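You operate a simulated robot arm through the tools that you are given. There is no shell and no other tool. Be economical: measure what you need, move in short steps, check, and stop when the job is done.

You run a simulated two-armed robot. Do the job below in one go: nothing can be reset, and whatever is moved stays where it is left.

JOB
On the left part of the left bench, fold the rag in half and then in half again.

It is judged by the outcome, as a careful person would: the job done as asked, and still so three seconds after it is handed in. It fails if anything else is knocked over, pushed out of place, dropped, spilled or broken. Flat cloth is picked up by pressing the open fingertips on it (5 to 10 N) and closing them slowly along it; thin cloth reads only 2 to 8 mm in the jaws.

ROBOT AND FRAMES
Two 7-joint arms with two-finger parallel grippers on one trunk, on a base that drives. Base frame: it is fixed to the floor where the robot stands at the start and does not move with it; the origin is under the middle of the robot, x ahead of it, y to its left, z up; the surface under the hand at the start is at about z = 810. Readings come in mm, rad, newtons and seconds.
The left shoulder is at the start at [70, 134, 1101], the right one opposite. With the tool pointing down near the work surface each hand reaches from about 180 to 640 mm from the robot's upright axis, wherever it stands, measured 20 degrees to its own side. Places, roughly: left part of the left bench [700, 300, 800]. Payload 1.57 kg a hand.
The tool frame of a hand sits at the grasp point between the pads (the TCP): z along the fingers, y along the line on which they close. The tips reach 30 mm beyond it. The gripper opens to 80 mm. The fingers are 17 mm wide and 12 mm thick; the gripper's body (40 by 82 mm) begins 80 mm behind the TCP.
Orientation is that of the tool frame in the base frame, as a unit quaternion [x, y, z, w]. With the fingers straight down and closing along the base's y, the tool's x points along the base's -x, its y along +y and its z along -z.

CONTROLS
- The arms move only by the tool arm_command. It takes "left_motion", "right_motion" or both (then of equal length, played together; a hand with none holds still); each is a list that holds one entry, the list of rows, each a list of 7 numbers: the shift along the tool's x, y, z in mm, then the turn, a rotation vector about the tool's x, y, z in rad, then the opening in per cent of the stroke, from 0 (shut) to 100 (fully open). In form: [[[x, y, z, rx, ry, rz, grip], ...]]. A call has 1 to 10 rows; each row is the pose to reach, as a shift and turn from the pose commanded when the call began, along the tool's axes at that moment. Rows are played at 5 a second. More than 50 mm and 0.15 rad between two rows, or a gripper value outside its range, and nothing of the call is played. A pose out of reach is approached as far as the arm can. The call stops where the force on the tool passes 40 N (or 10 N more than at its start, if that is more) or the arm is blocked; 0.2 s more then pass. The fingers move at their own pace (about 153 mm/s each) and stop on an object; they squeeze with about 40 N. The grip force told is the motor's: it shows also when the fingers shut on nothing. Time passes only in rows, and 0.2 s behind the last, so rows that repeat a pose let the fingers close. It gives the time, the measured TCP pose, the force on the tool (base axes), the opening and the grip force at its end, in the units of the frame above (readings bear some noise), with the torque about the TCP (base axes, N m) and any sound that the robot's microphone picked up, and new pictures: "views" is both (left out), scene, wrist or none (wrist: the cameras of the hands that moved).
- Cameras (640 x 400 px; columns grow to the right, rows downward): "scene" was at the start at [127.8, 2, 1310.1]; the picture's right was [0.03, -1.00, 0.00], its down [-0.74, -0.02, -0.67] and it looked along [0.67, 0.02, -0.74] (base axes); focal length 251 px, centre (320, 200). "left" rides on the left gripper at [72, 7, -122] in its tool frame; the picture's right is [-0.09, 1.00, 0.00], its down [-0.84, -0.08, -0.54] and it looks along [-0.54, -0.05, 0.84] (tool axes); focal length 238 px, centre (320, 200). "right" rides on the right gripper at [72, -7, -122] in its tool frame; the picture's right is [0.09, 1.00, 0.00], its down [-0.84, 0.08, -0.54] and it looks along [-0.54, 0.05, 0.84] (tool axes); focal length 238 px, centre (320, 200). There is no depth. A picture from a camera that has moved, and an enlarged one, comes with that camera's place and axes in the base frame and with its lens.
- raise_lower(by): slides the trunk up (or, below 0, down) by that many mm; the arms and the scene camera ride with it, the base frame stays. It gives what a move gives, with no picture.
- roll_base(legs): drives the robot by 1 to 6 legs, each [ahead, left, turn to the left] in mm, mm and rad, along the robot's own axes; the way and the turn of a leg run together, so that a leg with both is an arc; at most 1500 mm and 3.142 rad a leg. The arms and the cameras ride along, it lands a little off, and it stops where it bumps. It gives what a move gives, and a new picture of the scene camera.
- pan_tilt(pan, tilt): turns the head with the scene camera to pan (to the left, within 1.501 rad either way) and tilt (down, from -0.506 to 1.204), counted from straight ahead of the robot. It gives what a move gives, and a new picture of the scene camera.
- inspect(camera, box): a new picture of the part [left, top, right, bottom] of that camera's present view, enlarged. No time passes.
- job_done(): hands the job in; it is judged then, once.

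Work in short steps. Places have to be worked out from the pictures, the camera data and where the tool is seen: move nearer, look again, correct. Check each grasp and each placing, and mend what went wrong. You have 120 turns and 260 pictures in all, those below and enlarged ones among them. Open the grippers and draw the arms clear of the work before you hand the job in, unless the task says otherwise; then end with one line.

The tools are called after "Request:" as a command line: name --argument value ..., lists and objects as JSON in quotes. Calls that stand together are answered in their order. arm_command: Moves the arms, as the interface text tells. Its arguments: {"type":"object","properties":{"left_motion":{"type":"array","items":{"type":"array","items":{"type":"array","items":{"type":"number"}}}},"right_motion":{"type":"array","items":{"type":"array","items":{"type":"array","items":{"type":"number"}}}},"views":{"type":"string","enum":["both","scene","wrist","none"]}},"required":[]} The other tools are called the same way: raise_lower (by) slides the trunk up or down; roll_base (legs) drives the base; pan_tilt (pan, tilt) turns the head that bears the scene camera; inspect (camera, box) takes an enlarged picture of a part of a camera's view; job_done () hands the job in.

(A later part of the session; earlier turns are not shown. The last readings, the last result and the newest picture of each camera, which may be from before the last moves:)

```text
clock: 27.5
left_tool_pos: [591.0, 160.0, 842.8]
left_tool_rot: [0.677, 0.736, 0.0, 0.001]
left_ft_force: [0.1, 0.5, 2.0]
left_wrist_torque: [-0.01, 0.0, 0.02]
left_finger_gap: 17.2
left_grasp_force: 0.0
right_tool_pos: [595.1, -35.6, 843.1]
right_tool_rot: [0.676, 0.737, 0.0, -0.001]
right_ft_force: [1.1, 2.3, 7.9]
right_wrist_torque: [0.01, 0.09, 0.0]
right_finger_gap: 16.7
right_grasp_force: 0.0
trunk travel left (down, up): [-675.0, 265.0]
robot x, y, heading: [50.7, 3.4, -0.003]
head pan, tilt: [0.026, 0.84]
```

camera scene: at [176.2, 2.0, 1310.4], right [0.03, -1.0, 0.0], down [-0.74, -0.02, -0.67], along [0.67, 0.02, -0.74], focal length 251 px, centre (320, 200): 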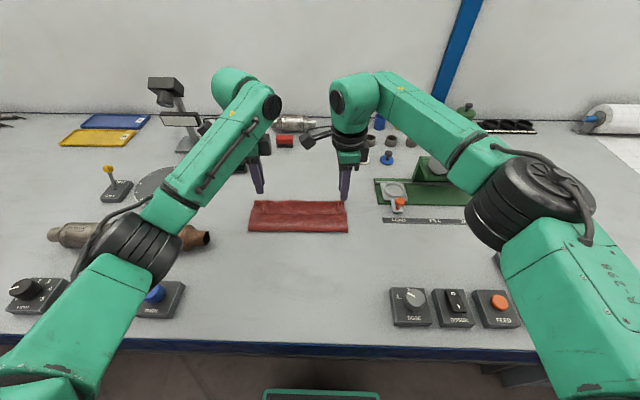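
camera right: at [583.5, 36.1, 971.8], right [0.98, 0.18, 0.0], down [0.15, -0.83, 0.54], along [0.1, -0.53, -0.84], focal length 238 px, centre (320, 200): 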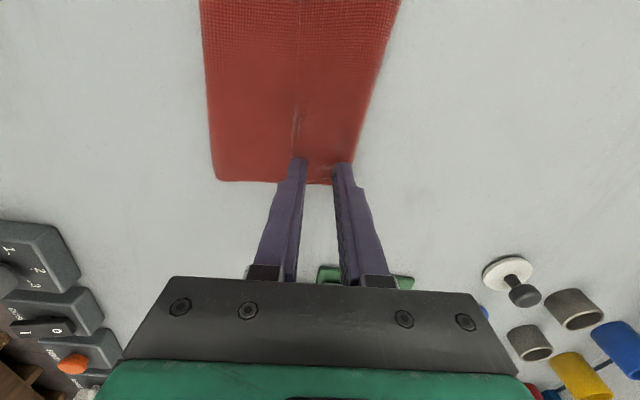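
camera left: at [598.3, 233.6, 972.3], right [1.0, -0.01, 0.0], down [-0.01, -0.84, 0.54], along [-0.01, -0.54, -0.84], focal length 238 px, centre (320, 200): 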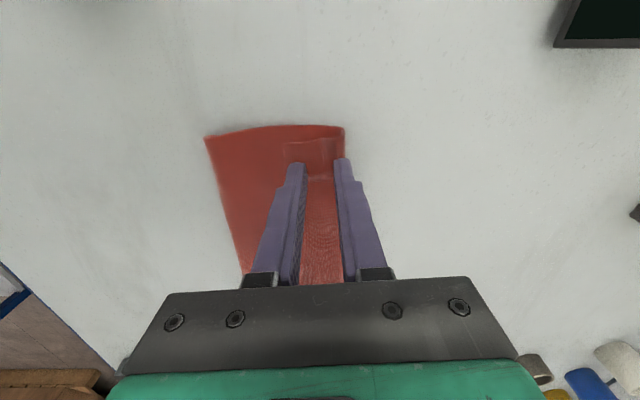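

Left is at 2 N and right at 8 N. I'll press the left 0.7 mm more and close both slowly.

Request:
arm_command --left_motion '[[[0, 0, 0.8, 0, 0, 0, 22], [0, 0, 0.8, 0, 0, 0, 19], [0, 0, 0.8, 0, 0, 0, 16], [0, 0, 0.8, 0, 0, 0, 13], [0, 0, 0.8, 0, 0, 0, 10], [0, 0, 0.8, 0, 0, 0, 7], [0, 0, 0.8, 0, 0, 0, 4], [0, 0, 0.8, 0, 0, 0, 1], [0, 0, 0.8, 0, 0, 0, 0], [0, 0, 0.8, 0, 0, 0, 0]]]' --right_motion '[[[0, 0, 0.1, 0, 0, 0, 22], [0, 0, 0.1, 0, 0, 0, 19], [0, 0, 0.1, 0, 0, 0, 16], [0, 0, 0.1, 0, 0, 0, 13], [0, 0, 0.1, 0, 0, 0, 10], [0, 0, 0.1, 0, 0, 0, 7], [0, 0, 0.1, 0, 0, 0, 4], [0, 0, 0.1, 0, 0, 0, 1], [0, 0, 0.1, 0, 0, 0, 0], [0, 0, 0.1, 0, 0, 0, 0]]]'

```text
clock: 29.7
left_tool_pos: [590.1, 158.8, 841.6]
left_tool_rot: [0.678, 0.735, 0.001, 0.0]
left_ft_force: [-0.3, -0.8, 6.3]
left_wrist_torque: [-0.01, 0.07, 0.01]
left_finger_gap: 2.0
left_grasp_force: 24.0
right_tool_pos: [594.1, -36.0, 842.9]
right_tool_rot: [0.677, 0.736, 0.001, -0.001]
right_ft_force: [-0.7, 0.3, 5.9]
right_wrist_torque: [-0.05, 0.03, -0.02]
right_finger_gap: 1.3
right_grasp_force: 23.3
trunk travel left (down, up): [-675.0, 265.0]
robot x, y, heading: [51.7, 1.6, -0.001]
head pan, tilt: [0.026, 0.84]
camera scene: at [176.1, 1.7, 1310.4], right [0.03, -1.0, 0.0], down [-0.74, -0.02, -0.67], along [0.67, 0.02, -0.74], focal length 251 px, centre (320, 200)
camera right: at [581.6, 34.5, 966.1], right [0.98, 0.18, 0.0], down [0.15, -0.83, 0.54], along [0.1, -0.53, -0.84], focal length 238 px, centre (320, 200)
camera left: at [591.2, 232.4, 965.8], right [1.0, -0.01, 0.0], down [-0.01, -0.84, 0.54], along [0.0, -0.54, -0.84], focal length 238 px, centre (320, 200)
```

scene: 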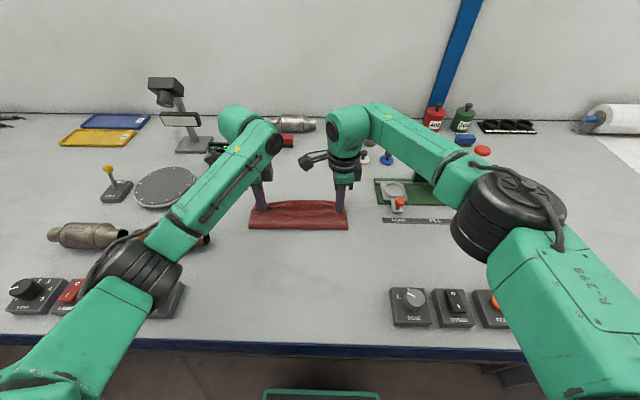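
right: 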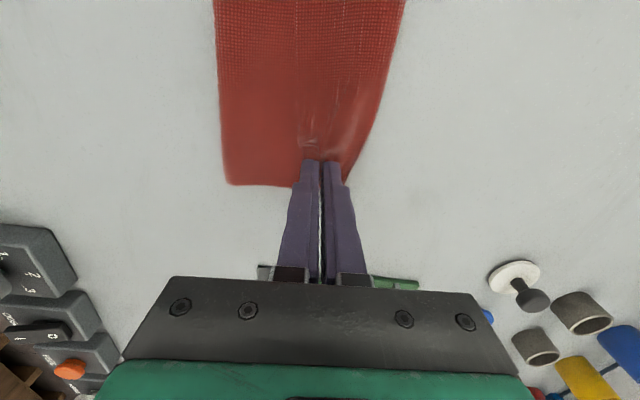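
left: 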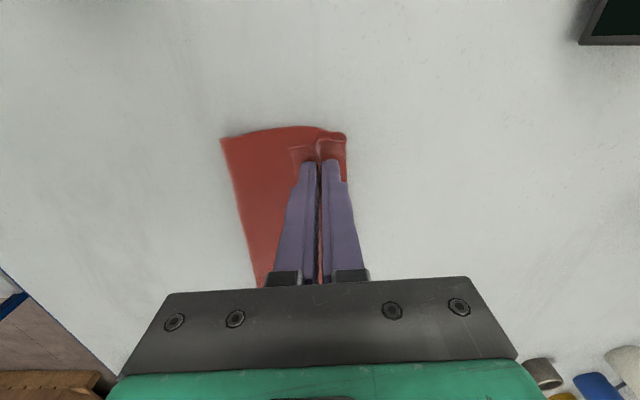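

Both hands hold the flap (2.0 and 1.3 mm). I'm lifting and drawing it back toward me to reopen the sheet.

Request:
arm_command --left_motion '[[[0, -5, -30, 0, 0, 0, 0], [2, -25, -65, 0, 0, 0, 0], [5, -55, -90, 0, 0, 0, 0], [7, -90, -95, 0, 0, 0, 0], [10, -125, -85, 0, 0, 0, 0], [13, -155, -65, 0, 0, 0, 0], [15, -175, -45, 0, 0, 0, 0], [15, -175, -45, 0, 0, 0, 0]]]' --right_motion '[[[0, -5, -30, 0, 0, 0, 0], [2, -25, -65, 0, 0, 0, 0], [5, -55, -90, 0, 0, 0, 0], [7, -90, -95, 0, 0, 0, 0], [10, -125, -85, 0, 0, 0, 0], [13, -155, -65, 0, 0, 0, 0], [15, -175, -45, 0, 0, 0, 0], [15, -175, -45, 0, 0, 0, 0]]]'

```text
clock: 31.5
left_tool_pos: [415.9, 158.6, 887.3]
left_tool_rot: [0.677, 0.736, -0.001, 0.0]
left_ft_force: [-0.2, 0.7, -0.8]
left_wrist_torque: [-0.04, 0.0, -0.01]
left_finger_gap: 2.0
left_grasp_force: 23.8
right_tool_pos: [421.5, -35.1, 886.2]
right_tool_rot: [0.676, 0.737, 0.001, -0.001]
right_ft_force: [-0.5, -0.5, 0.2]
right_wrist_torque: [0.01, -0.01, -0.01]
right_finger_gap: 1.7
right_grasp_force: 23.7
trunk travel left (down, up): [-675.0, 265.0]
robot x, y, heading: [51.6, -1.2, 0.001]
head pan, tilt: [0.026, 0.84]
camera scene: at [178.8, 2.1, 1310.1], right [0.03, -1.0, 0.0], down [-0.74, -0.02, -0.67], along [0.67, 0.02, -0.74], focal length 251 px, centre (320, 200)
camera right: at [409.0, 35.4, 1009.7], right [0.98, 0.18, 0.0], down [0.15, -0.83, 0.54], along [0.09, -0.53, -0.84], focal length 238 px, centre (320, 200)
camera left: at [417.6, 231.4, 1010.3], right [1.0, -0.01, 0.0], down [-0.01, -0.84, 0.54], along [-0.01, -0.54, -0.84], focal length 238 px, centre (320, 200)
```

scene: 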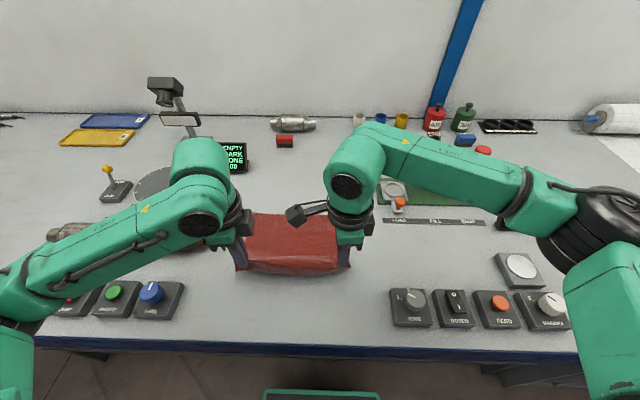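
right: 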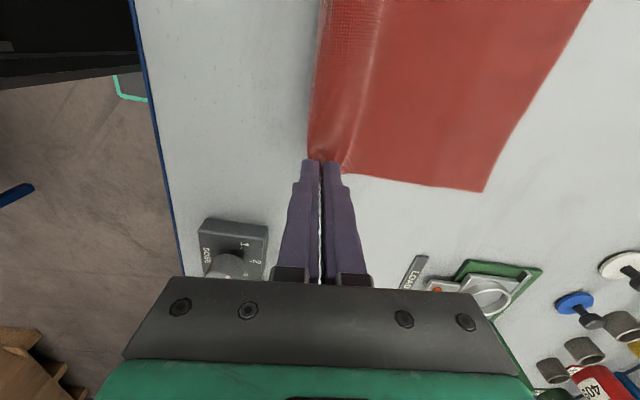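
left: 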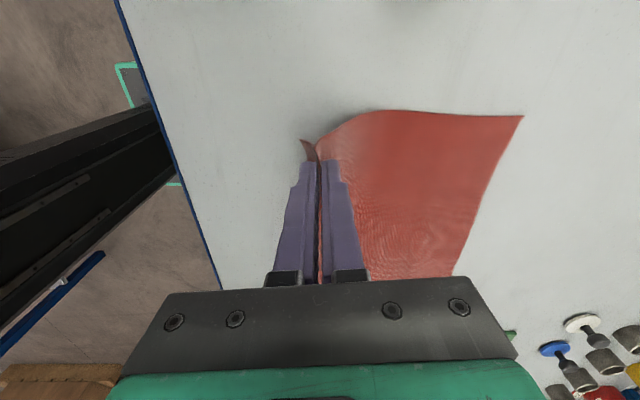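

The sheet reopened, with its far edge at x≈583. I'll lay it flat so I can re-grip right at the edge, lowering with a slight forward motion so the stub falls outward.

Request:
arm_command --left_motion '[[[1, -20, 8, 0, 0, 0, 0], [3, -36, 22, 0, 0, 0, 0], [3, -32, 36, 0, 0, 0, 0], [2, -27, 43, 0, 0, 0, 0], [2, -27, 43, 0, 0, 0, 10], [2, -27, 43, 0, 0, 0, 30], [2, -27, 35, 0, 0, 0, 30], [2, -27, 10, 0, 0, 0, 30], [2, -27, -20, 0, 0, 0, 30]]]' --right_motion '[[[1, -24, 8, 0, 0, 0, 0], [3, -40, 22, 0, 0, 0, 0], [3, -36, 36, 0, 0, 0, 0], [2, -30, 43, 0, 0, 0, 0], [2, -30, 43, 0, 0, 0, 10], [2, -30, 43, 0, 0, 0, 30], [2, -30, 35, 0, 0, 0, 30], [2, -30, 10, 0, 0, 0, 30], [2, -30, -20, 0, 0, 0, 30]]]'

```text
clock: 33.5
left_tool_pos: [394.2, 149.9, 908.5]
left_tool_rot: [0.677, 0.736, 0.0, -0.001]
left_ft_force: [0.8, -0.4, 0.9]
left_wrist_torque: [-0.01, -0.02, 0.0]
left_finger_gap: 23.9
left_grasp_force: 0.1
left hand out of reach, approached as far as the arm can: row 2, 8, 9
right_tool_pos: [391.3, -35.5, 907.5]
right_tool_rot: [0.677, 0.736, -0.001, -0.001]
right_ft_force: [0.3, 0.9, 0.0]
right_wrist_torque: [0.03, -0.03, 0.0]
right_finger_gap: 23.8
right_grasp_force: 0.0
trunk travel left (down, up): [-675.0, 265.0]
robot x, y, heading: [51.2, 0.2, 0.001]
head pan, tilt: [0.026, 0.84]
camera scene: at [178.6, 1.3, 1310.0], right [0.03, -1.0, 0.0], down [-0.74, -0.02, -0.67], along [0.67, 0.02, -0.74], focal length 251 px, centre (320, 200)
camera right: at [378.2, 34.5, 1029.7], right [0.98, 0.18, 0.0], down [0.15, -0.83, 0.54], along [0.09, -0.53, -0.84], focal length 238 px, centre (320, 200)
camera left: at [396.0, 222.1, 1031.2], right [1.0, -0.01, 0.0], down [-0.01, -0.84, 0.54], along [-0.01, -0.54, -0.84], focal length 238 px, centre (320, 200)
```

scene: 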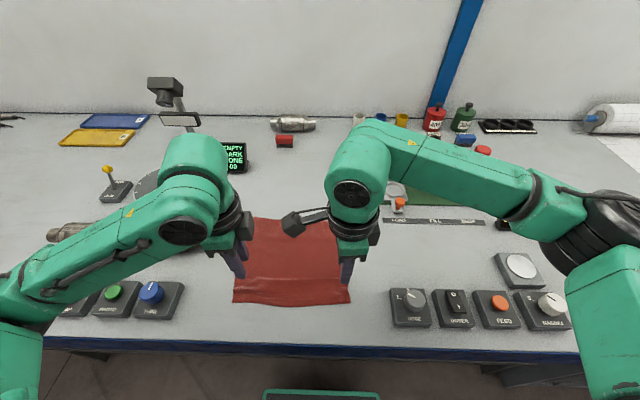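
right: 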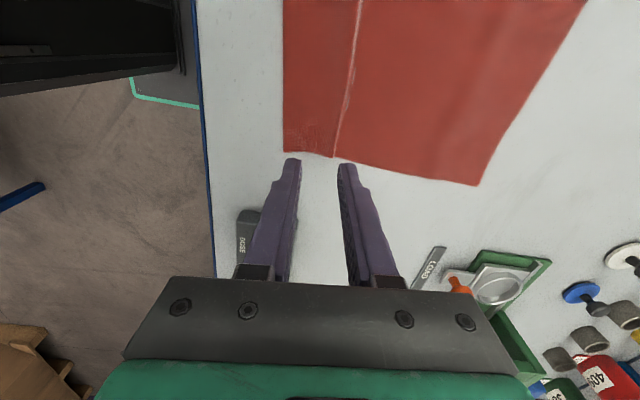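
left: 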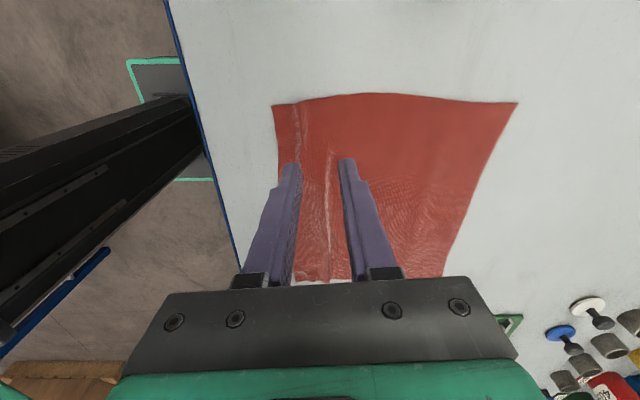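

The rag is flat again, x≈356–564 and y≈-56–180. I'll drive back 50 mm so both hands can reach its near edge and its far edge.

Request:
roll_base --legs '[[-50, 0, 0]]'

```text
clock: 34.5
left_tool_pos: [345.9, 151.4, 907.1]
left_tool_rot: [0.677, 0.736, -0.001, 0.0]
left_ft_force: [0.5, -0.2, -0.1]
left_wrist_torque: [0.03, 0.02, -0.02]
left_finger_gap: 23.9
left_grasp_force: 0.0
right_tool_pos: [343.4, -35.7, 906.5]
right_tool_rot: [0.676, 0.737, -0.001, -0.001]
right_ft_force: [0.5, 0.2, 0.0]
right_wrist_torque: [0.0, 0.02, -0.01]
right_finger_gap: 24.0
right_grasp_force: 0.0
trunk travel left (down, up): [-675.0, 265.0]
robot x, y, heading: [0.6, 3.6, 0.003]
head pan, tilt: [0.026, 0.84]
camera scene: at [130.6, 2.1, 1309.9], right [0.03, -1.0, 0.0], down [-0.75, -0.02, -0.67], along [0.67, 0.02, -0.75], focal length 251 px, centre (320, 200)
```

scene: 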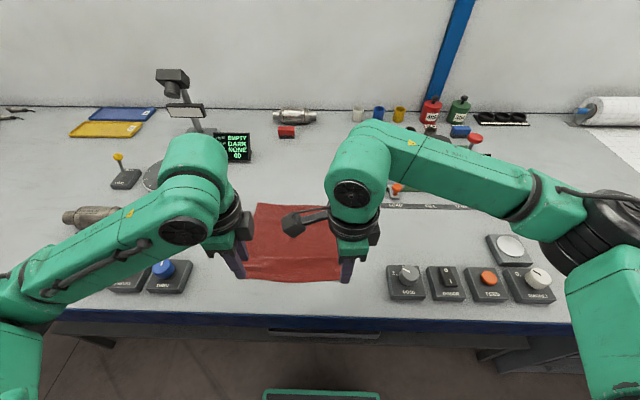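

Hands are above the near edge. I'm positioning them at the corners (left 368,166; right 368,-42), with tips about 20 mm above the cloth, to verify.

Request:
arm_command --left_motion '[[[6, 12, 10, 0, 0, 0, 22], [13, 23, 25, 0, 0, 0, 22], [13, 23, 47, 0, 0, 0, 22], [13, 23, 47, 0, 0, 0, 22]]]' --right_motion '[[[-4, 12, 10, 0, 0, 0, 22], [-8, 24, 25, 0, 0, 0, 22], [-8, 24, 46, 0, 0, 0, 22], [-8, 24, 46, 0, 0, 0, 22]]]' --views "wrist"

```text
clock: 35.5
left_tool_pos: [367.3, 164.0, 860.2]
left_tool_rot: [0.677, 0.736, -0.001, 0.0]
left_ft_force: [-0.4, -0.5, -0.6]
left_wrist_torque: [0.02, -0.01, 0.01]
left_finger_gap: 17.9
left_grasp_force: 0.0
right_tool_pos: [368.3, -39.3, 861.5]
right_tool_rot: [0.676, 0.737, 0.0, -0.001]
right_ft_force: [0.5, -0.4, 0.4]
right_wrist_torque: [0.02, 0.02, -0.01]
right_finger_gap: 17.8
right_grasp_force: 0.1
trunk travel left (down, up): [-675.0, 265.0]
robot x, y, heading: [3.6, -0.3, -0.001]
head pan, tilt: [0.026, 0.84]
camera right: at [354.0, 30.5, 983.6], right [0.98, 0.18, 0.0], down [0.15, -0.83, 0.54], along [0.1, -0.53, -0.84], focal length 238 px, centre (320, 200)
camera left: at [368.8, 237.5, 983.1], right [1.0, -0.01, 0.0], down [-0.01, -0.84, 0.54], along [-0.01, -0.54, -0.84], focal length 238 px, centre (320, 200)
```

right: 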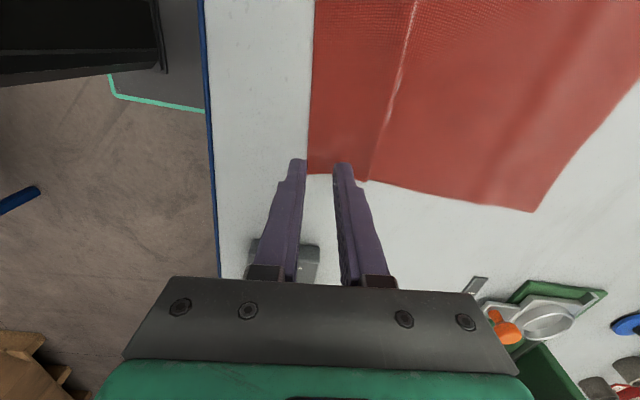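
left: 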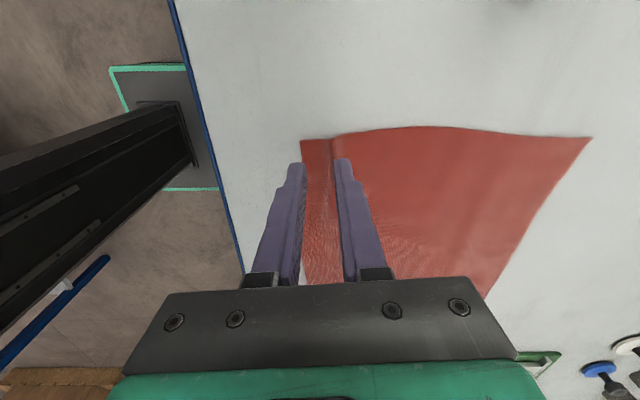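

Near pads line up with the cloth edge to within 1–3 mm, which is good. Descending to contact.

Request:
arm_command --left_motion '[[[0, 0, 8, 0, 0, 0, 22], [0, 0, 15, 0, 0, 0, 22], [0, 0, 18, 0, 0, 0, 22], [0, 0, 18, 0, 0, 0, 22]]]' --right_motion '[[[0, 2, 8, 0, 0, 0, 22], [0, 2, 15, 0, 0, 0, 22], [0, 2, 19, 0, 0, 0, 22], [0, 2, 19, 0, 0, 0, 22]]]' --views "none"

```text
clock: 36.5
left_tool_pos: [366.4, 166.2, 843.3]
left_tool_rot: [0.677, 0.736, 0.0, 0.0]
left_ft_force: [0.0, 0.3, -0.3]
left_wrist_torque: [-0.01, 0.01, -0.02]
left_finger_gap: 17.4
left_grasp_force: 0.1
right_tool_pos: [369.4, -40.2, 842.4]
right_tool_rot: [0.676, 0.737, 0.001, -0.002]
right_ft_force: [-0.3, -0.5, 2.4]
right_wrist_torque: [0.0, 0.01, 0.02]
right_finger_gap: 17.4
right_grasp_force: 0.0
trunk travel left (down, up): [-675.0, 265.0]
robot x, y, heading: [1.0, -1.4, -0.005]
head pan, tilt: [0.026, 0.84]
```

Right is just touching. I'm pressing a little more on both.

Request:
arm_command --left_motion '[[[0, 0, 1, 0, 0, 0, 22], [0, 0, 2, 0, 0, 0, 22], [0, 0, 2, 0, 0, 0, 22]]]' --right_motion '[[[0, 0, 0.4, 0, 0, 0, 22], [0, 0, 0.7, 0, 0, 0, 22], [0, 0, 0.7, 0, 0, 0, 22]]]' --views "none"

```text
clock: 37.2
left_tool_pos: [367.1, 165.1, 841.4]
left_tool_rot: [0.678, 0.735, 0.001, 0.001]
left_ft_force: [-0.1, 0.1, 4.6]
left_wrist_torque: [0.05, -0.01, -0.01]
left_finger_gap: 17.8
left_grasp_force: 0.1
right_tool_pos: [368.4, -40.2, 840.9]
right_tool_rot: [0.675, 0.737, 0.001, -0.001]
right_ft_force: [2.0, -0.6, 7.1]
right_wrist_torque: [0.0, -0.07, 0.03]
right_finger_gap: 17.5
right_grasp_force: 0.0
trunk travel left (down, up): [-675.0, 265.0]
robot x, y, heading: [0.3, -3.5, 0.001]
head pan, tilt: [0.026, 0.84]
```

Forces are right (5 and 7 N). Closing slowly.

Request:
arm_command --left_motion '[[[0, 0, 0.5, 0, 0, 0, 22], [0, 0, 0.5, 0, 0, 0, 19], [0, 0, 0.5, 0, 0, 0, 16], [0, 0, 0.5, 0, 0, 0, 13], [0, 0, 0.5, 0, 0, 0, 10], [0, 0, 0.5, 0, 0, 0, 7], [0, 0, 0.5, 0, 0, 0, 4], [0, 0, 0.5, 0, 0, 0, 1], [0, 0, 0.5, 0, 0, 0, 0], [0, 0, 0.5, 0, 0, 0, 0]]]' --right_motion '[[[0, 0, 0.2, 0, 0, 0, 22], [0, 0, 0.2, 0, 0, 0, 19], [0, 0, 0.2, 0, 0, 0, 16], [0, 0, 0.2, 0, 0, 0, 13], [0, 0, 0.2, 0, 0, 0, 10], [0, 0, 0.2, 0, 0, 0, 7], [0, 0, 0.2, 0, 0, 0, 4], [0, 0, 0.2, 0, 0, 0, 1], [0, 0, 0.2, 0, 0, 0, 0], [0, 0, 0.2, 0, 0, 0, 0]]]' --views "wrist"

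```text
clock: 39.5
left_tool_pos: [365.2, 165.8, 841.5]
left_tool_rot: [0.677, 0.736, 0.002, 0.0]
left_ft_force: [0.9, -1.0, 9.5]
left_wrist_torque: [0.03, -0.02, 0.02]
left_finger_gap: 0.0
left_grasp_force: 21.5
right_tool_pos: [366.3, -40.3, 841.5]
right_tool_rot: [0.676, 0.737, 0.0, -0.001]
right_ft_force: [0.8, 2.3, 9.5]
right_wrist_torque: [0.0, 0.0, -0.01]
right_finger_gap: 0.3
right_grasp_force: 21.3
trunk travel left (down, up): [-675.0, 265.0]
robot x, y, heading: [3.7, -0.0, -0.003]
head pan, tilt: [0.026, 0.84]
camera right: at [353.3, 29.8, 964.4], right [0.98, 0.18, 0.0], down [0.15, -0.83, 0.54], along [0.1, -0.53, -0.84], focal length 238 px, centre (320, 200)
camera left: at [366.2, 237.4, 964.3], right [1.0, -0.01, 0.0], down [-0.01, -0.84, 0.54], along [0.0, -0.54, -0.84], focal length 238 px, centre (320, 200)
```

right: 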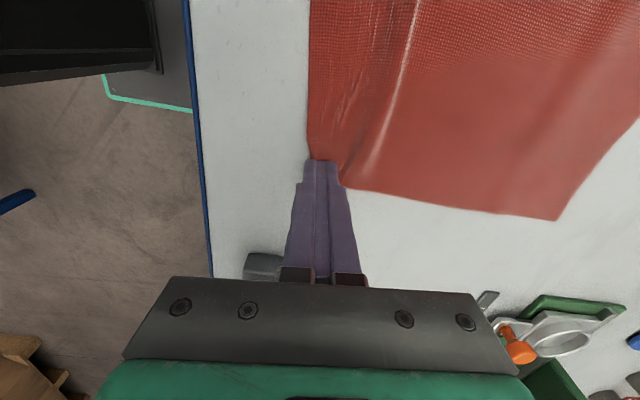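
left: 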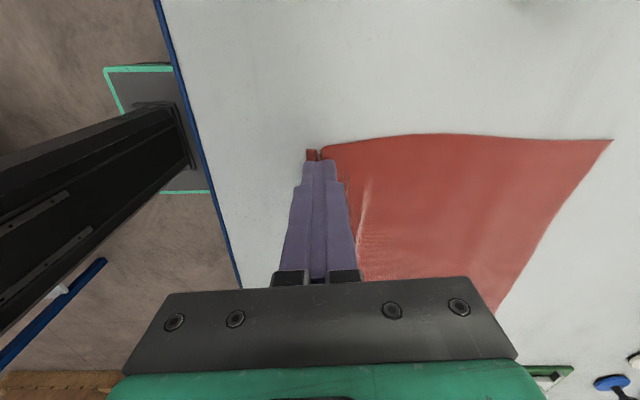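

The jaws shut on nothing (0.0 / 0.3 mm): the near fingers had too little cloth under them. I'm reopening, shifting 7 mm further in, and pressing again.

Request:
arm_command --left_motion '[[[0, 0, -2, 0, 0, 0, 10], [0, 0, -6, 0, 0, 0, 27], [0, 8, -6, 0, 0, 0, 27], [0, 8, -2, 0, 0, 0, 27], [0, 8, 0, 0, 0, 0, 27], [0, 8, 0, 0, 0, 0, 27]]]' --right_motion '[[[0, 0, -2, 0, 0, 0, 10], [0, 0, -6, 0, 0, 0, 27], [0, 7, -6, 0, 0, 0, 27], [0, 7, -2, 0, 0, 0, 27], [0, 7, 0, 0, 0, 0, 27], [0, 7, 0, 0, 0, 0, 27]]]' --views "wrist"

```text
clock: 40.9
left_tool_pos: [374.2, 165.2, 842.0]
left_tool_rot: [0.677, 0.736, -0.001, 0.001]
left_ft_force: [1.1, 0.6, 0.8]
left_wrist_torque: [-0.01, -0.01, -0.02]
left_finger_gap: 21.4
left_grasp_force: 0.1
right_tool_pos: [375.6, -38.9, 841.2]
right_tool_rot: [0.675, 0.738, 0.0, -0.001]
right_ft_force: [1.2, -0.6, 7.8]
right_wrist_torque: [0.01, -0.01, 0.02]
right_finger_gap: 21.5
right_grasp_force: 0.0
trunk travel left (down, up): [-675.0, 265.0]
robot x, y, heading: [1.9, 1.2, -0.002]
head pan, tilt: [0.026, 0.84]
camera right: at [362.2, 30.6, 964.5], right [0.98, 0.18, 0.0], down [0.15, -0.83, 0.54], along [0.1, -0.53, -0.84], focal length 238 px, centre (320, 200)
camera left: at [375.4, 238.4, 964.5], right [1.0, -0.01, 0.0], down [-0.01, -0.84, 0.54], along [0.0, -0.54, -0.84], focal length 238 px, centre (320, 200)
```

right: 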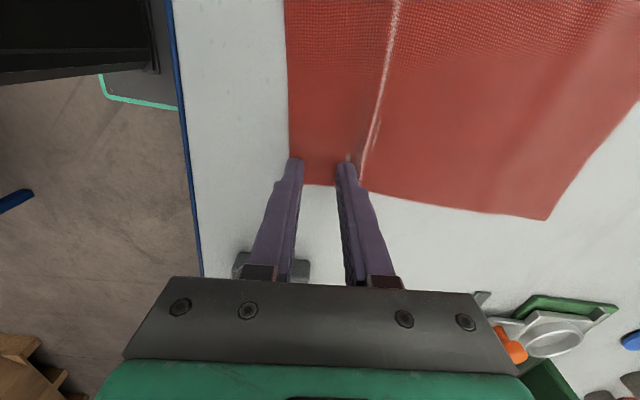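
left: 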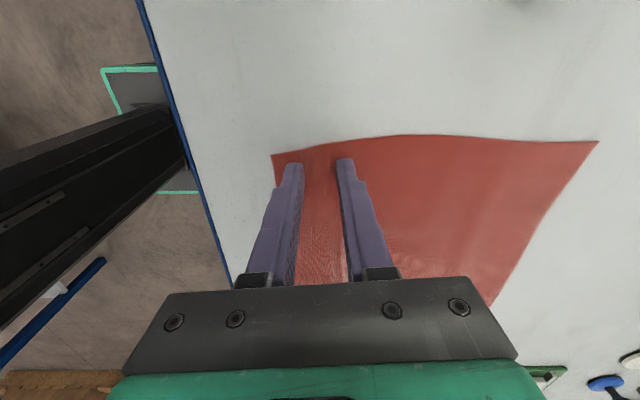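

Both finger pairs now lie on cloth within about 10 mm of the edge. I'm pressing the left a bit and closing slowly.

Request:
arm_command --left_motion '[[[0, 0, 1, 0, 0, 0, 27], [0, 0, 1.1, 0, 0, 0, 23], [0, 0, 1.1, 0, 0, 0, 19], [0, 0, 1.1, 0, 0, 0, 15], [0, 0, 1.1, 0, 0, 0, 11], [0, 0, 1.1, 0, 0, 0, 8], [0, 0, 1.1, 0, 0, 0, 5], [0, 0, 1.1, 0, 0, 0, 2], [0, 0, 1.1, 0, 0, 0, 0], [0, 0, 1.1, 0, 0, 0, 0]]]' --right_motion '[[[0, 0, 0.3, 0, 0, 0, 27], [0, 0, 0.3, 0, 0, 0, 23], [0, 0, 0.3, 0, 0, 0, 19], [0, 0, 0.3, 0, 0, 0, 15], [0, 0, 0.3, 0, 0, 0, 11], [0, 0, 0.3, 0, 0, 0, 8], [0, 0, 0.3, 0, 0, 0, 5], [0, 0, 0.3, 0, 0, 0, 2], [0, 0, 0.3, 0, 0, 0, 0], [0, 0, 0.3, 0, 0, 0, 0]]]' --views "wrist"

```text
clock: 43.0
left_tool_pos: [371.5, 163.8, 842.6]
left_tool_rot: [0.677, 0.736, 0.002, 0.001]
left_ft_force: [0.8, 0.3, 27.6]
left_wrist_torque: [0.09, 0.13, 0.0]
left_finger_gap: 1.9
left_grasp_force: 23.6
right_tool_pos: [372.5, -40.4, 841.2]
right_tool_rot: [0.676, 0.737, 0.001, 0.0]
right_ft_force: [-0.2, 0.3, 1.4]
right_wrist_torque: [-0.02, -0.01, 0.01]
right_finger_gap: 0.0
right_grasp_force: 21.0
trunk travel left (down, up): [-675.0, 265.0]
robot x, y, heading: [3.0, 1.3, -0.005]
head pan, tilt: [0.026, 0.84]
camera right: at [359.8, 29.1, 964.8], right [0.98, 0.18, 0.0], down [0.15, -0.83, 0.54], along [0.1, -0.53, -0.84], focal length 238 px, centre (320, 200)
camera left: at [373.3, 237.1, 964.2], right [1.0, -0.01, 0.0], down [-0.01, -0.84, 0.54], along [0.0, -0.54, -0.84], focal length 238 px, centre (320, 200)
```

right: 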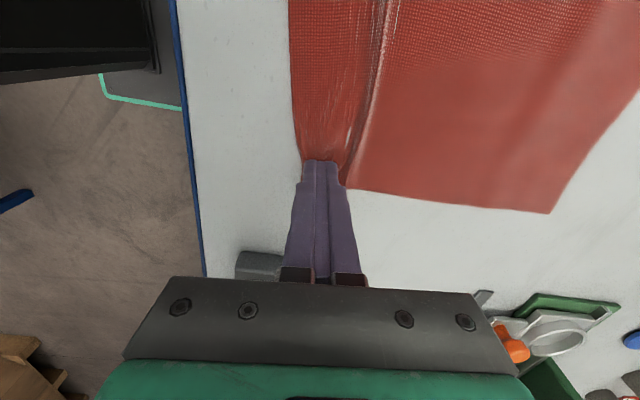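
left: 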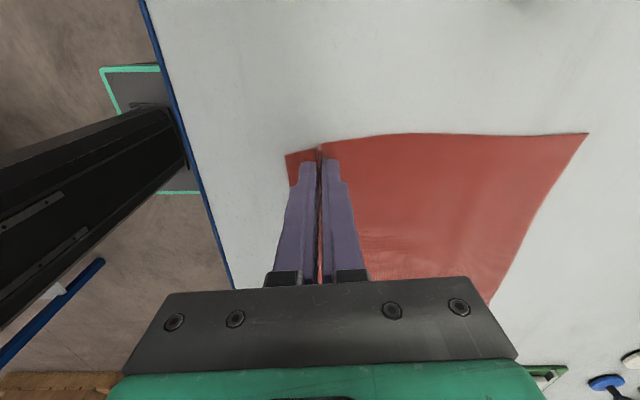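

Left is gripped (1.9 mm); the right slipped off. I'm redoing the right with a firmer press.

Request:
arm_command --right_motion '[[[0, 0, -2, 0, 0, 0, 10], [0, 0, -5, 0, 0, 0, 27], [0, 1, -5, 0, 0, 0, 27], [0, 1, -1, 0, 0, 0, 27], [0, 1, 0.8, 0, 0, 0, 27], [0, 1, 0.8, 0, 0, 0, 27]]]' --views "wrist"

```text
clock: 44.5
left_tool_pos: [371.9, 164.6, 840.8]
left_tool_rot: [0.677, 0.736, 0.002, 0.001]
left_ft_force: [4.3, 0.8, 25.9]
left_wrist_torque: [0.14, 0.04, 0.02]
left_finger_gap: 1.8
left_grasp_force: 23.3
right_tool_pos: [373.1, -40.7, 841.5]
right_tool_rot: [0.676, 0.737, 0.002, 0.0]
right_ft_force: [2.1, -1.2, 12.4]
right_wrist_torque: [-0.13, 0.06, 0.03]
right_finger_gap: 21.0
right_grasp_force: 0.0
trunk travel left (down, up): [-675.0, 265.0]
robot x, y, heading: [0.2, 3.5, -0.002]
head pan, tilt: [0.026, 0.84]
camera right: at [360.6, 29.0, 964.5], right [0.98, 0.18, 0.0], down [0.15, -0.83, 0.54], along [0.1, -0.53, -0.84], focal length 238 px, centre (320, 200)
```

right: 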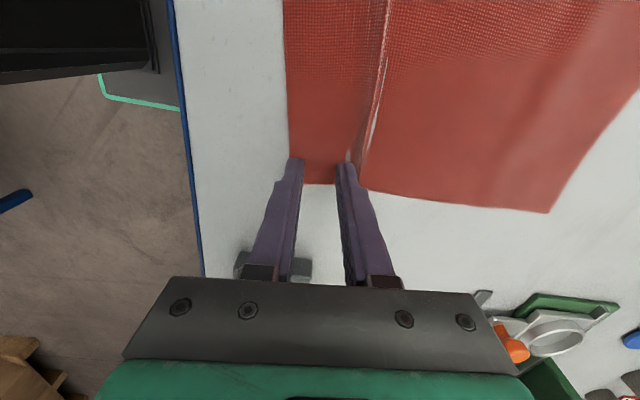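

12 N with both tips on the cloth. Closing slowly.

Request:
arm_command --right_motion '[[[0, 0, 0.2, 0, 0, 0, 25], [0, 0, 0.2, 0, 0, 0, 22], [0, 0, 0.2, 0, 0, 0, 19], [0, 0, 0.2, 0, 0, 0, 16], [0, 0, 0.2, 0, 0, 0, 13], [0, 0, 0.2, 0, 0, 0, 10], [0, 0, 0.2, 0, 0, 0, 7], [0, 0, 0.2, 0, 0, 0, 4], [0, 0, 0.2, 0, 0, 0, 0], [0, 0, 0.2, 0, 0, 0, 0]]]' --views "wrist"

```text
clock: 46.6
left_tool_pos: [370.7, 165.1, 840.2]
left_tool_rot: [0.678, 0.735, 0.001, 0.001]
left_ft_force: [2.6, -2.5, 13.6]
left_wrist_torque: [-0.02, -0.02, 0.02]
left_finger_gap: 2.1
left_grasp_force: 23.3
right_tool_pos: [372.5, -40.1, 842.0]
right_tool_rot: [0.676, 0.737, 0.003, 0.0]
right_ft_force: [-3.4, 0.7, 29.9]
right_wrist_torque: [-0.06, 0.11, -0.01]
right_finger_gap: 2.0
right_grasp_force: 23.8
trunk travel left (down, up): [-675.0, 265.0]
robot x, y, heading: [2.7, 3.4, 0.001]
head pan, tilt: [0.026, 0.84]
camera right: at [359.0, 29.7, 964.3], right [0.98, 0.18, 0.0], down [0.15, -0.83, 0.54], along [0.1, -0.53, -0.84], focal length 238 px, centre (320, 200)
```

right: 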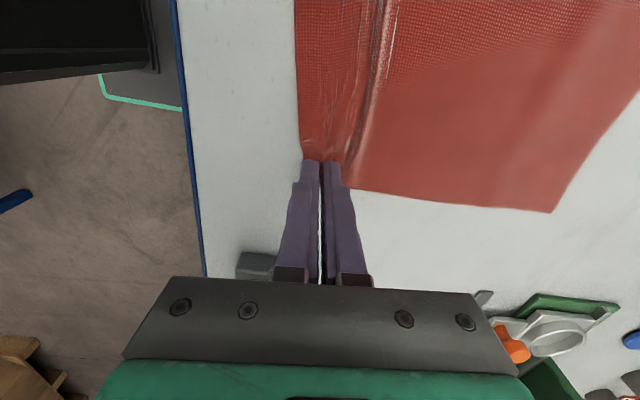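

Both hold the cloth at 2 mm, with the free edge about 15–20 mm outside the grip. I'm swinging it over the fold line x≈457 and stopping just above the bottom layer.

Request:
arm_command --left_motion '[[[0, 5, -29, 0, 0, 0, 0], [-2, 20, -54, 0, 0, 0, 0], [-4, 43, -73, 0, 0, 0, 0], [-6, 71, -83, 0, 0, 0, 0], [-8, 101, -83, 0, 0, 0, 0], [-11, 129, -73, 0, 0, 0, 0], [-13, 152, -54, 0, 0, 0, 0], [-14, 167, -32, 0, 0, 0, 0], [-14, 174, -14, 0, 0, 0, 0], [-14, 174, -14, 0, 0, 0, 0]]]' --right_motion '[[[0, 5, -29, 0, 0, 0, 0], [-2, 20, -54, 0, 0, 0, 0], [-4, 43, -73, 0, 0, 0, 0], [-6, 71, -83, 0, 0, 0, 0], [-8, 101, -83, 0, 0, 0, 0], [-11, 129, -73, 0, 0, 0, 0], [-13, 152, -54, 0, 0, 0, 0], [-14, 167, -32, 0, 0, 0, 0], [-14, 174, -14, 0, 0, 0, 0], [-14, 174, -14, 0, 0, 0, 0]]]'

Request:
inspect --camera "scene" --box '[220, 160, 380, 260]'

```text
clock: 48.9
left_tool_pos: [547.5, 166.3, 853.2]
left_tool_rot: [0.677, 0.736, 0.0, 0.0]
left_ft_force: [-0.5, -0.3, 0.5]
left_wrist_torque: [-0.05, 0.01, 0.01]
left_finger_gap: 2.2
left_grasp_force: 23.9
right_tool_pos: [550.8, -38.5, 854.5]
right_tool_rot: [0.676, 0.737, 0.0, -0.001]
right_ft_force: [0.3, 0.6, 0.1]
right_wrist_torque: [0.04, -0.02, -0.02]
right_finger_gap: 1.7
right_grasp_force: 23.6
trunk travel left (down, up): [-675.0, 265.0]
robot x, y, heading: [-1.4, -2.0, -0.004]
head pan, tilt: [0.026, 0.84]
camera scene: at [128.6, 2.0, 1310.2], right [0.03, -1.0, 0.0], down [-0.74, -0.02, -0.67], along [0.67, 0.02, -0.74], focal length 251 px, centre (320, 200)
camera right: at [538.1, 31.3, 976.7], right [0.98, 0.18, 0.0], down [0.15, -0.83, 0.54], along [0.1, -0.53, -0.84], focal length 238 px, centre (320, 200)
camera left: at [549.8, 239.4, 975.0], right [1.0, -0.01, 0.0], down [-0.01, -0.84, 0.54], along [-0.01, -0.54, -0.84], focal length 238 px, centre (320, 200)
```

scene: 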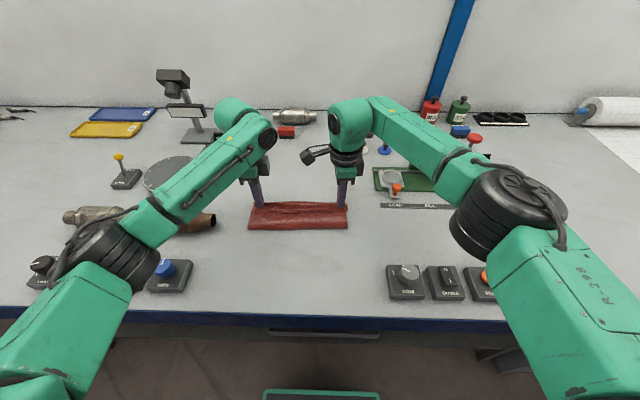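
right: 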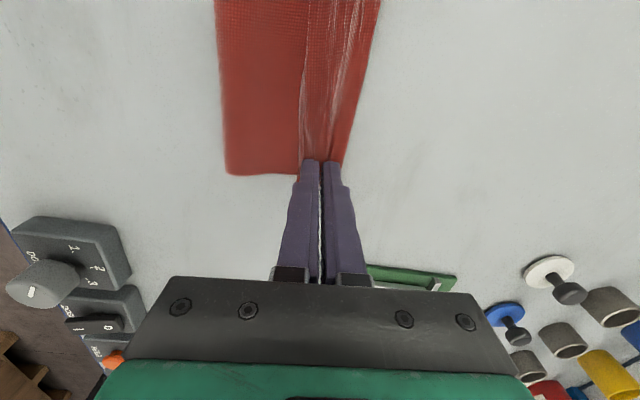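
left: 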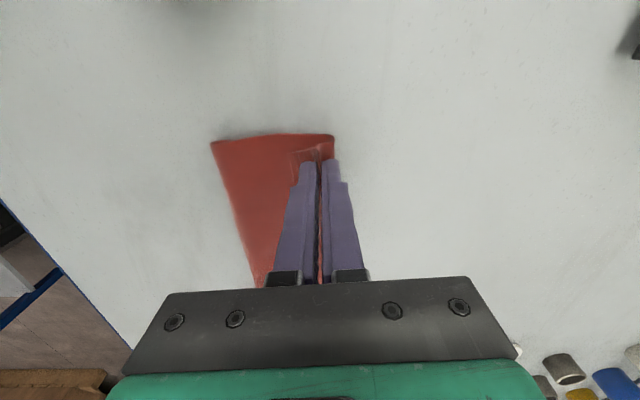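

```text
4.00 times, centred on (300, 210) of scene
camera zoom: at [128.6, 2.0, 1310.2], right [0.03, -1.0, 0.0], down [-0.74, -0.02, -0.67], along [0.67, 0.02, -0.74], focal length 1004 px, centre (400, 160)
```

zoom: 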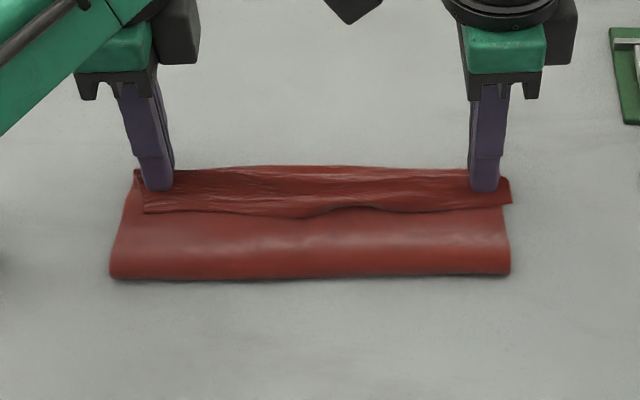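

As predicted, the free edge lies back on top as a hem. The fold line is at 480 but should be about 458. I'll lift and re-lay the edge about 27 mm nearer before releasing and flipping the hem forward.

Request:
arm_command --left_motion '[[[1, -20, -35, 0, 0, 0, 0], [4, -50, -65, 0, 0, 0, 0], [6, -78, -75, 0, 0, 0, 0], [5, -70, -65, 0, 0, 0, 0], [4, -55, -45, 0, 0, 0, 0], [3, -40, -25, 0, 0, 0, 0], [2, -30, -8, 0, 0, 0, 0], [2, -28, 2, 0, 0, 0, 0], [2, -28, 2, 0, 0, 0, 0]]]' --right_motion '[[[1, -20, -35, 0, 0, 0, 0], [4, -50, -65, 0, 0, 0, 0], [6, -78, -75, 0, 0, 0, 0], [5, -70, -65, 0, 0, 0, 0], [4, -55, -45, 0, 0, 0, 0], [3, -42, -25, 0, 0, 0, 0], [2, -32, -8, 0, 0, 0, 0], [2, -31, 2, 0, 0, 0, 0], [2, -31, 2, 0, 0, 0, 0]]]' --views "scene"

Request:
inspect --camera "scene" --box '[220, 160, 380, 260]'

```text
clock: 50.9
left_tool_pos: [521.5, 166.0, 850.4]
left_tool_rot: [0.677, 0.736, -0.001, 0.001]
left_ft_force: [0.7, -0.5, 0.5]
left_wrist_torque: [0.0, 0.02, 0.02]
left_finger_gap: 2.0
left_grasp_force: 23.8
right_tool_pos: [521.0, -40.3, 852.8]
right_tool_rot: [0.675, 0.737, 0.001, -0.001]
right_ft_force: [-0.6, -0.1, -0.5]
right_wrist_torque: [0.0, -0.01, -0.03]
right_finger_gap: 1.3
right_grasp_force: 23.6
trunk travel left (down, up): [-675.0, 265.0]
robot x, y, heading: [-1.1, 4.1, -0.001]
head pan, tilt: [0.026, 0.84]
camera scene: at [128.9, 2.0, 1310.1], right [0.03, -1.0, 0.0], down [-0.74, -0.02, -0.67], along [0.67, 0.02, -0.74], focal length 251 px, centre (320, 200)
```

scene: 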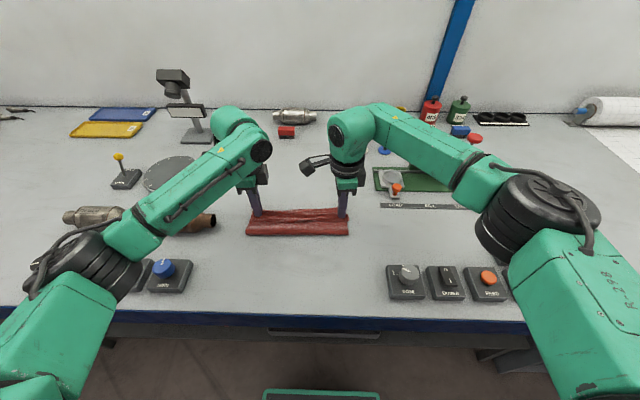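

```text
4.00 times, centred on (300, 210) of scene
camera zoom: at [128.9, 2.0, 1310.1], right [0.03, -1.0, 0.0], down [-0.74, -0.02, -0.67], along [0.67, 0.02, -0.74], focal length 1004 px, centre (400, 160)
```

zoom: 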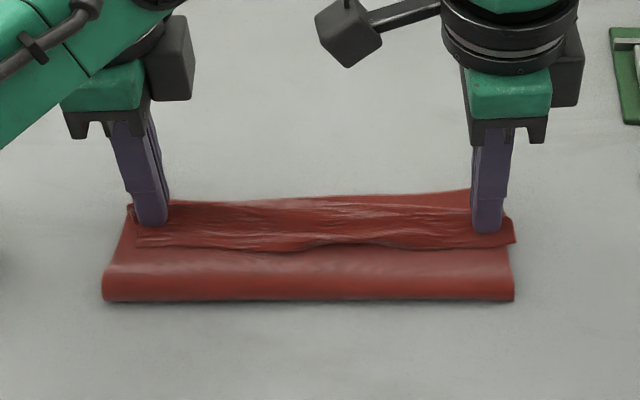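

Better: fold line about 465, bottom edge about 555. One more small re-lay, about 16 mm nearer.

Request:
arm_command --left_motion '[[[1, -15, -30, 0, 0, 0, 0], [3, -40, -55, 0, 0, 0, 0], [5, -62, -65, 0, 0, 0, 0], [5, -62, -65, 0, 0, 0, 0], [4, -48, -45, 0, 0, 0, 0], [3, -32, -25, 0, 0, 0, 0], [2, -20, -8, 0, 0, 0, 0], [1, -17, 3, 0, 0, 0, 0], [1, -17, 3, 0, 0, 0, 0]]]' --right_motion '[[[1, -15, -30, 0, 0, 0, 0], [3, -40, -55, 0, 0, 0, 0], [5, -62, -65, 0, 0, 0, 0], [5, -62, -65, 0, 0, 0, 0], [4, -48, -45, 0, 0, 0, 0], [3, -32, -25, 0, 0, 0, 0], [2, -20, -8, 0, 0, 0, 0], [1, -17, 4, 0, 0, 0, 0], [1, -17, 4, 0, 0, 0, 0]]]' --views "wrist"

Request:
inspect --camera "scene" --box '[220, 160, 380, 260]'

```text
clock: 52.9
left_tool_pos: [503.5, 166.4, 849.0]
left_tool_rot: [0.677, 0.736, 0.0, 0.0]
left_ft_force: [0.1, -0.4, -0.2]
left_wrist_torque: [-0.01, 0.02, 0.0]
left_finger_gap: 2.1
left_grasp_force: 23.6
right_tool_pos: [501.6, -39.3, 847.8]
right_tool_rot: [0.676, 0.737, 0.0, -0.002]
right_ft_force: [-0.3, 0.3, 1.3]
right_wrist_torque: [0.01, -0.05, 0.0]
right_finger_gap: 1.5
right_grasp_force: 23.3
trunk travel left (down, up): [-675.0, 265.0]
robot x, y, heading: [2.5, 0.1, 0.002]
head pan, tilt: [0.026, 0.84]
camera right: at [489.7, 30.6, 971.9], right [0.98, 0.18, 0.0], down [0.15, -0.83, 0.54], along [0.1, -0.53, -0.84], focal length 238 px, centre (320, 200)
camera left: at [505.1, 238.1, 970.5], right [1.0, -0.01, 0.0], down [-0.01, -0.84, 0.54], along [-0.01, -0.54, -0.84], focal length 238 px, centre (320, 200)
```

right: 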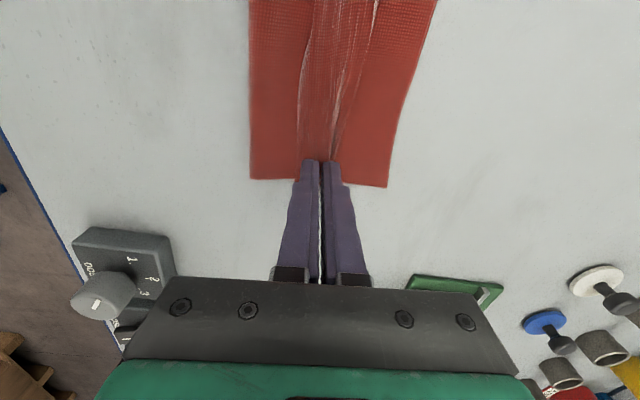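
left: 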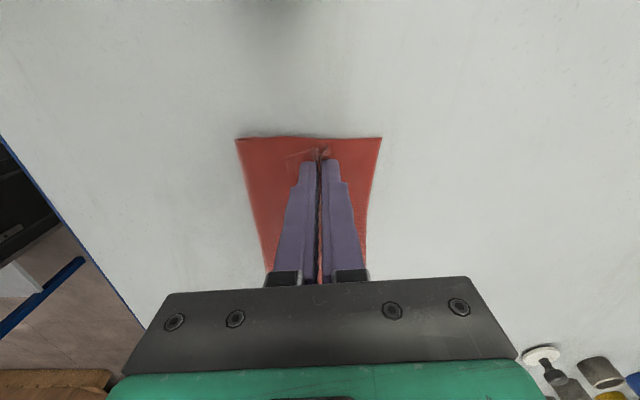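

```text
4.00 times, centred on (300, 210) of scene
camera zoom: at [128.4, 2.0, 1310.2], right [0.03, -1.0, 0.0], down [-0.74, -0.02, -0.67], along [0.67, 0.02, -0.74], focal length 1004 px, centre (400, 160)
```

zoom: 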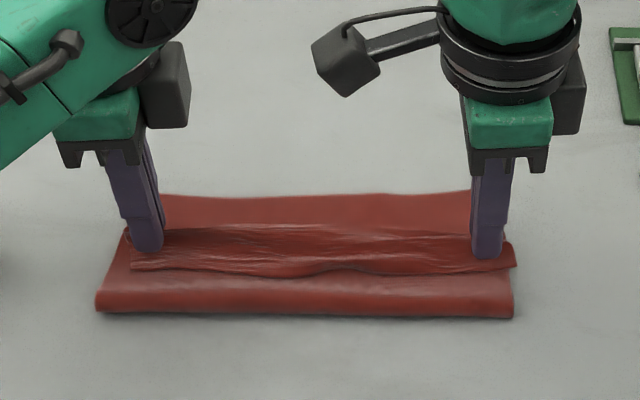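

The layout now: bottom layer 98 mm, crease 68 mm from the fold, hem 33 mm, close to right once the hem flips. I'll nudge 8 mm nearer, set down, release and lift.

Request:
arm_command --left_motion '[[[0, -4, 0, 0, 0, 0, 0], [0, -8, 2, 0, 0, 0, 0], [0, -8, 3, 0, 0, 0, 0], [0, -8, 3, 0, 0, 0, 10], [0, -8, 3, 0, 0, 0, 25], [0, -8, 0, 0, 0, 0, 25], [0, -8, -15, 0, 0, 0, 25], [0, -8, -40, 0, 0, 0, 25]]]' --right_motion '[[[0, -4, 0, 0, 0, 0, 0], [0, -8, 2, 0, 0, 0, 0], [0, -8, 2, 0, 0, 0, 0], [0, -8, 2, 0, 0, 0, 10], [0, -8, 2, 0, 0, 0, 25], [0, -8, 0, 0, 0, 0, 25], [0, -8, -15, 0, 0, 0, 25], [0, -8, -40, 0, 0, 0, 25]]]' --views "wrist"

Request:
inspect --camera "scene" --box '[220, 160, 380, 260]'

```text
clock: 54.6
left_tool_pos: [496.8, 165.0, 889.3]
left_tool_rot: [0.678, 0.735, 0.0, 0.0]
left_ft_force: [0.1, -0.1, -0.2]
left_wrist_torque: [0.0, -0.02, -0.03]
left_finger_gap: 20.0
left_grasp_force: 0.0
right_tool_pos: [495.4, -40.7, 889.1]
right_tool_rot: [0.676, 0.737, 0.0, -0.001]
right_ft_force: [0.0, -0.8, 1.2]
right_wrist_torque: [-0.03, 0.01, -0.01]
right_finger_gap: 19.9
right_grasp_force: 0.1
trunk travel left (down, up): [-675.0, 265.0]
robot x, y, heading: [-2.0, -0.3, -0.003]
head pan, tilt: [0.026, 0.84]
camera right: at [481.2, 29.5, 1011.5], right [0.98, 0.18, 0.0], down [0.15, -0.83, 0.54], along [0.1, -0.53, -0.84], focal length 238 px, centre (320, 200)
camera left: at [498.3, 236.5, 1011.6], right [1.0, -0.01, 0.0], down [-0.01, -0.84, 0.54], along [-0.01, -0.54, -0.84], focal length 238 px, centre (320, 200)
```

right: 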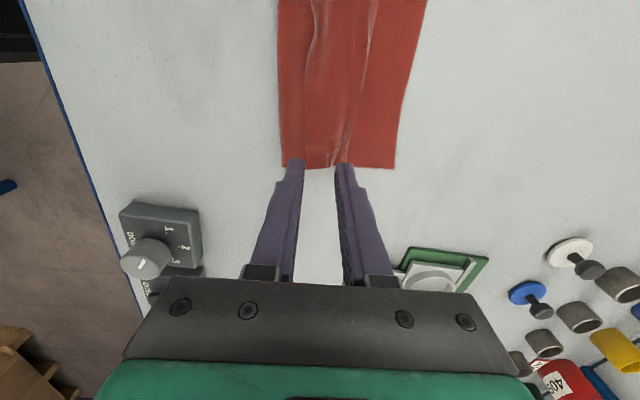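
left: 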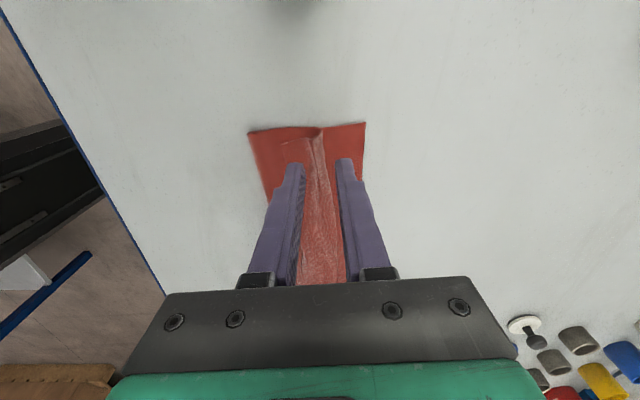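

```text
4.00 times, centred on (300, 210) of scene
camera zoom: at [128.2, 1.9, 1310.1], right [0.03, -1.0, 0.0], down [-0.74, -0.02, -0.67], along [0.67, 0.02, -0.74], focal length 1004 px, centre (400, 160)
```

zoom: 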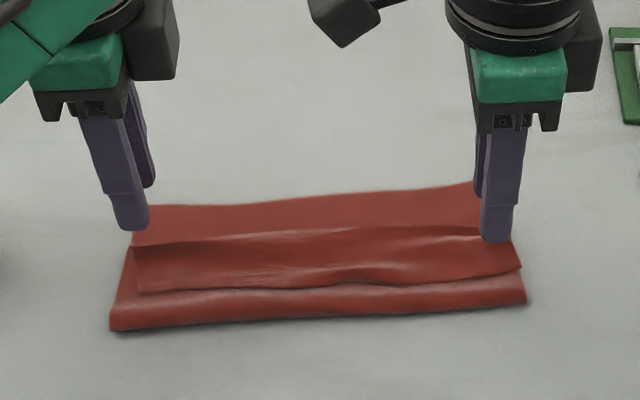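

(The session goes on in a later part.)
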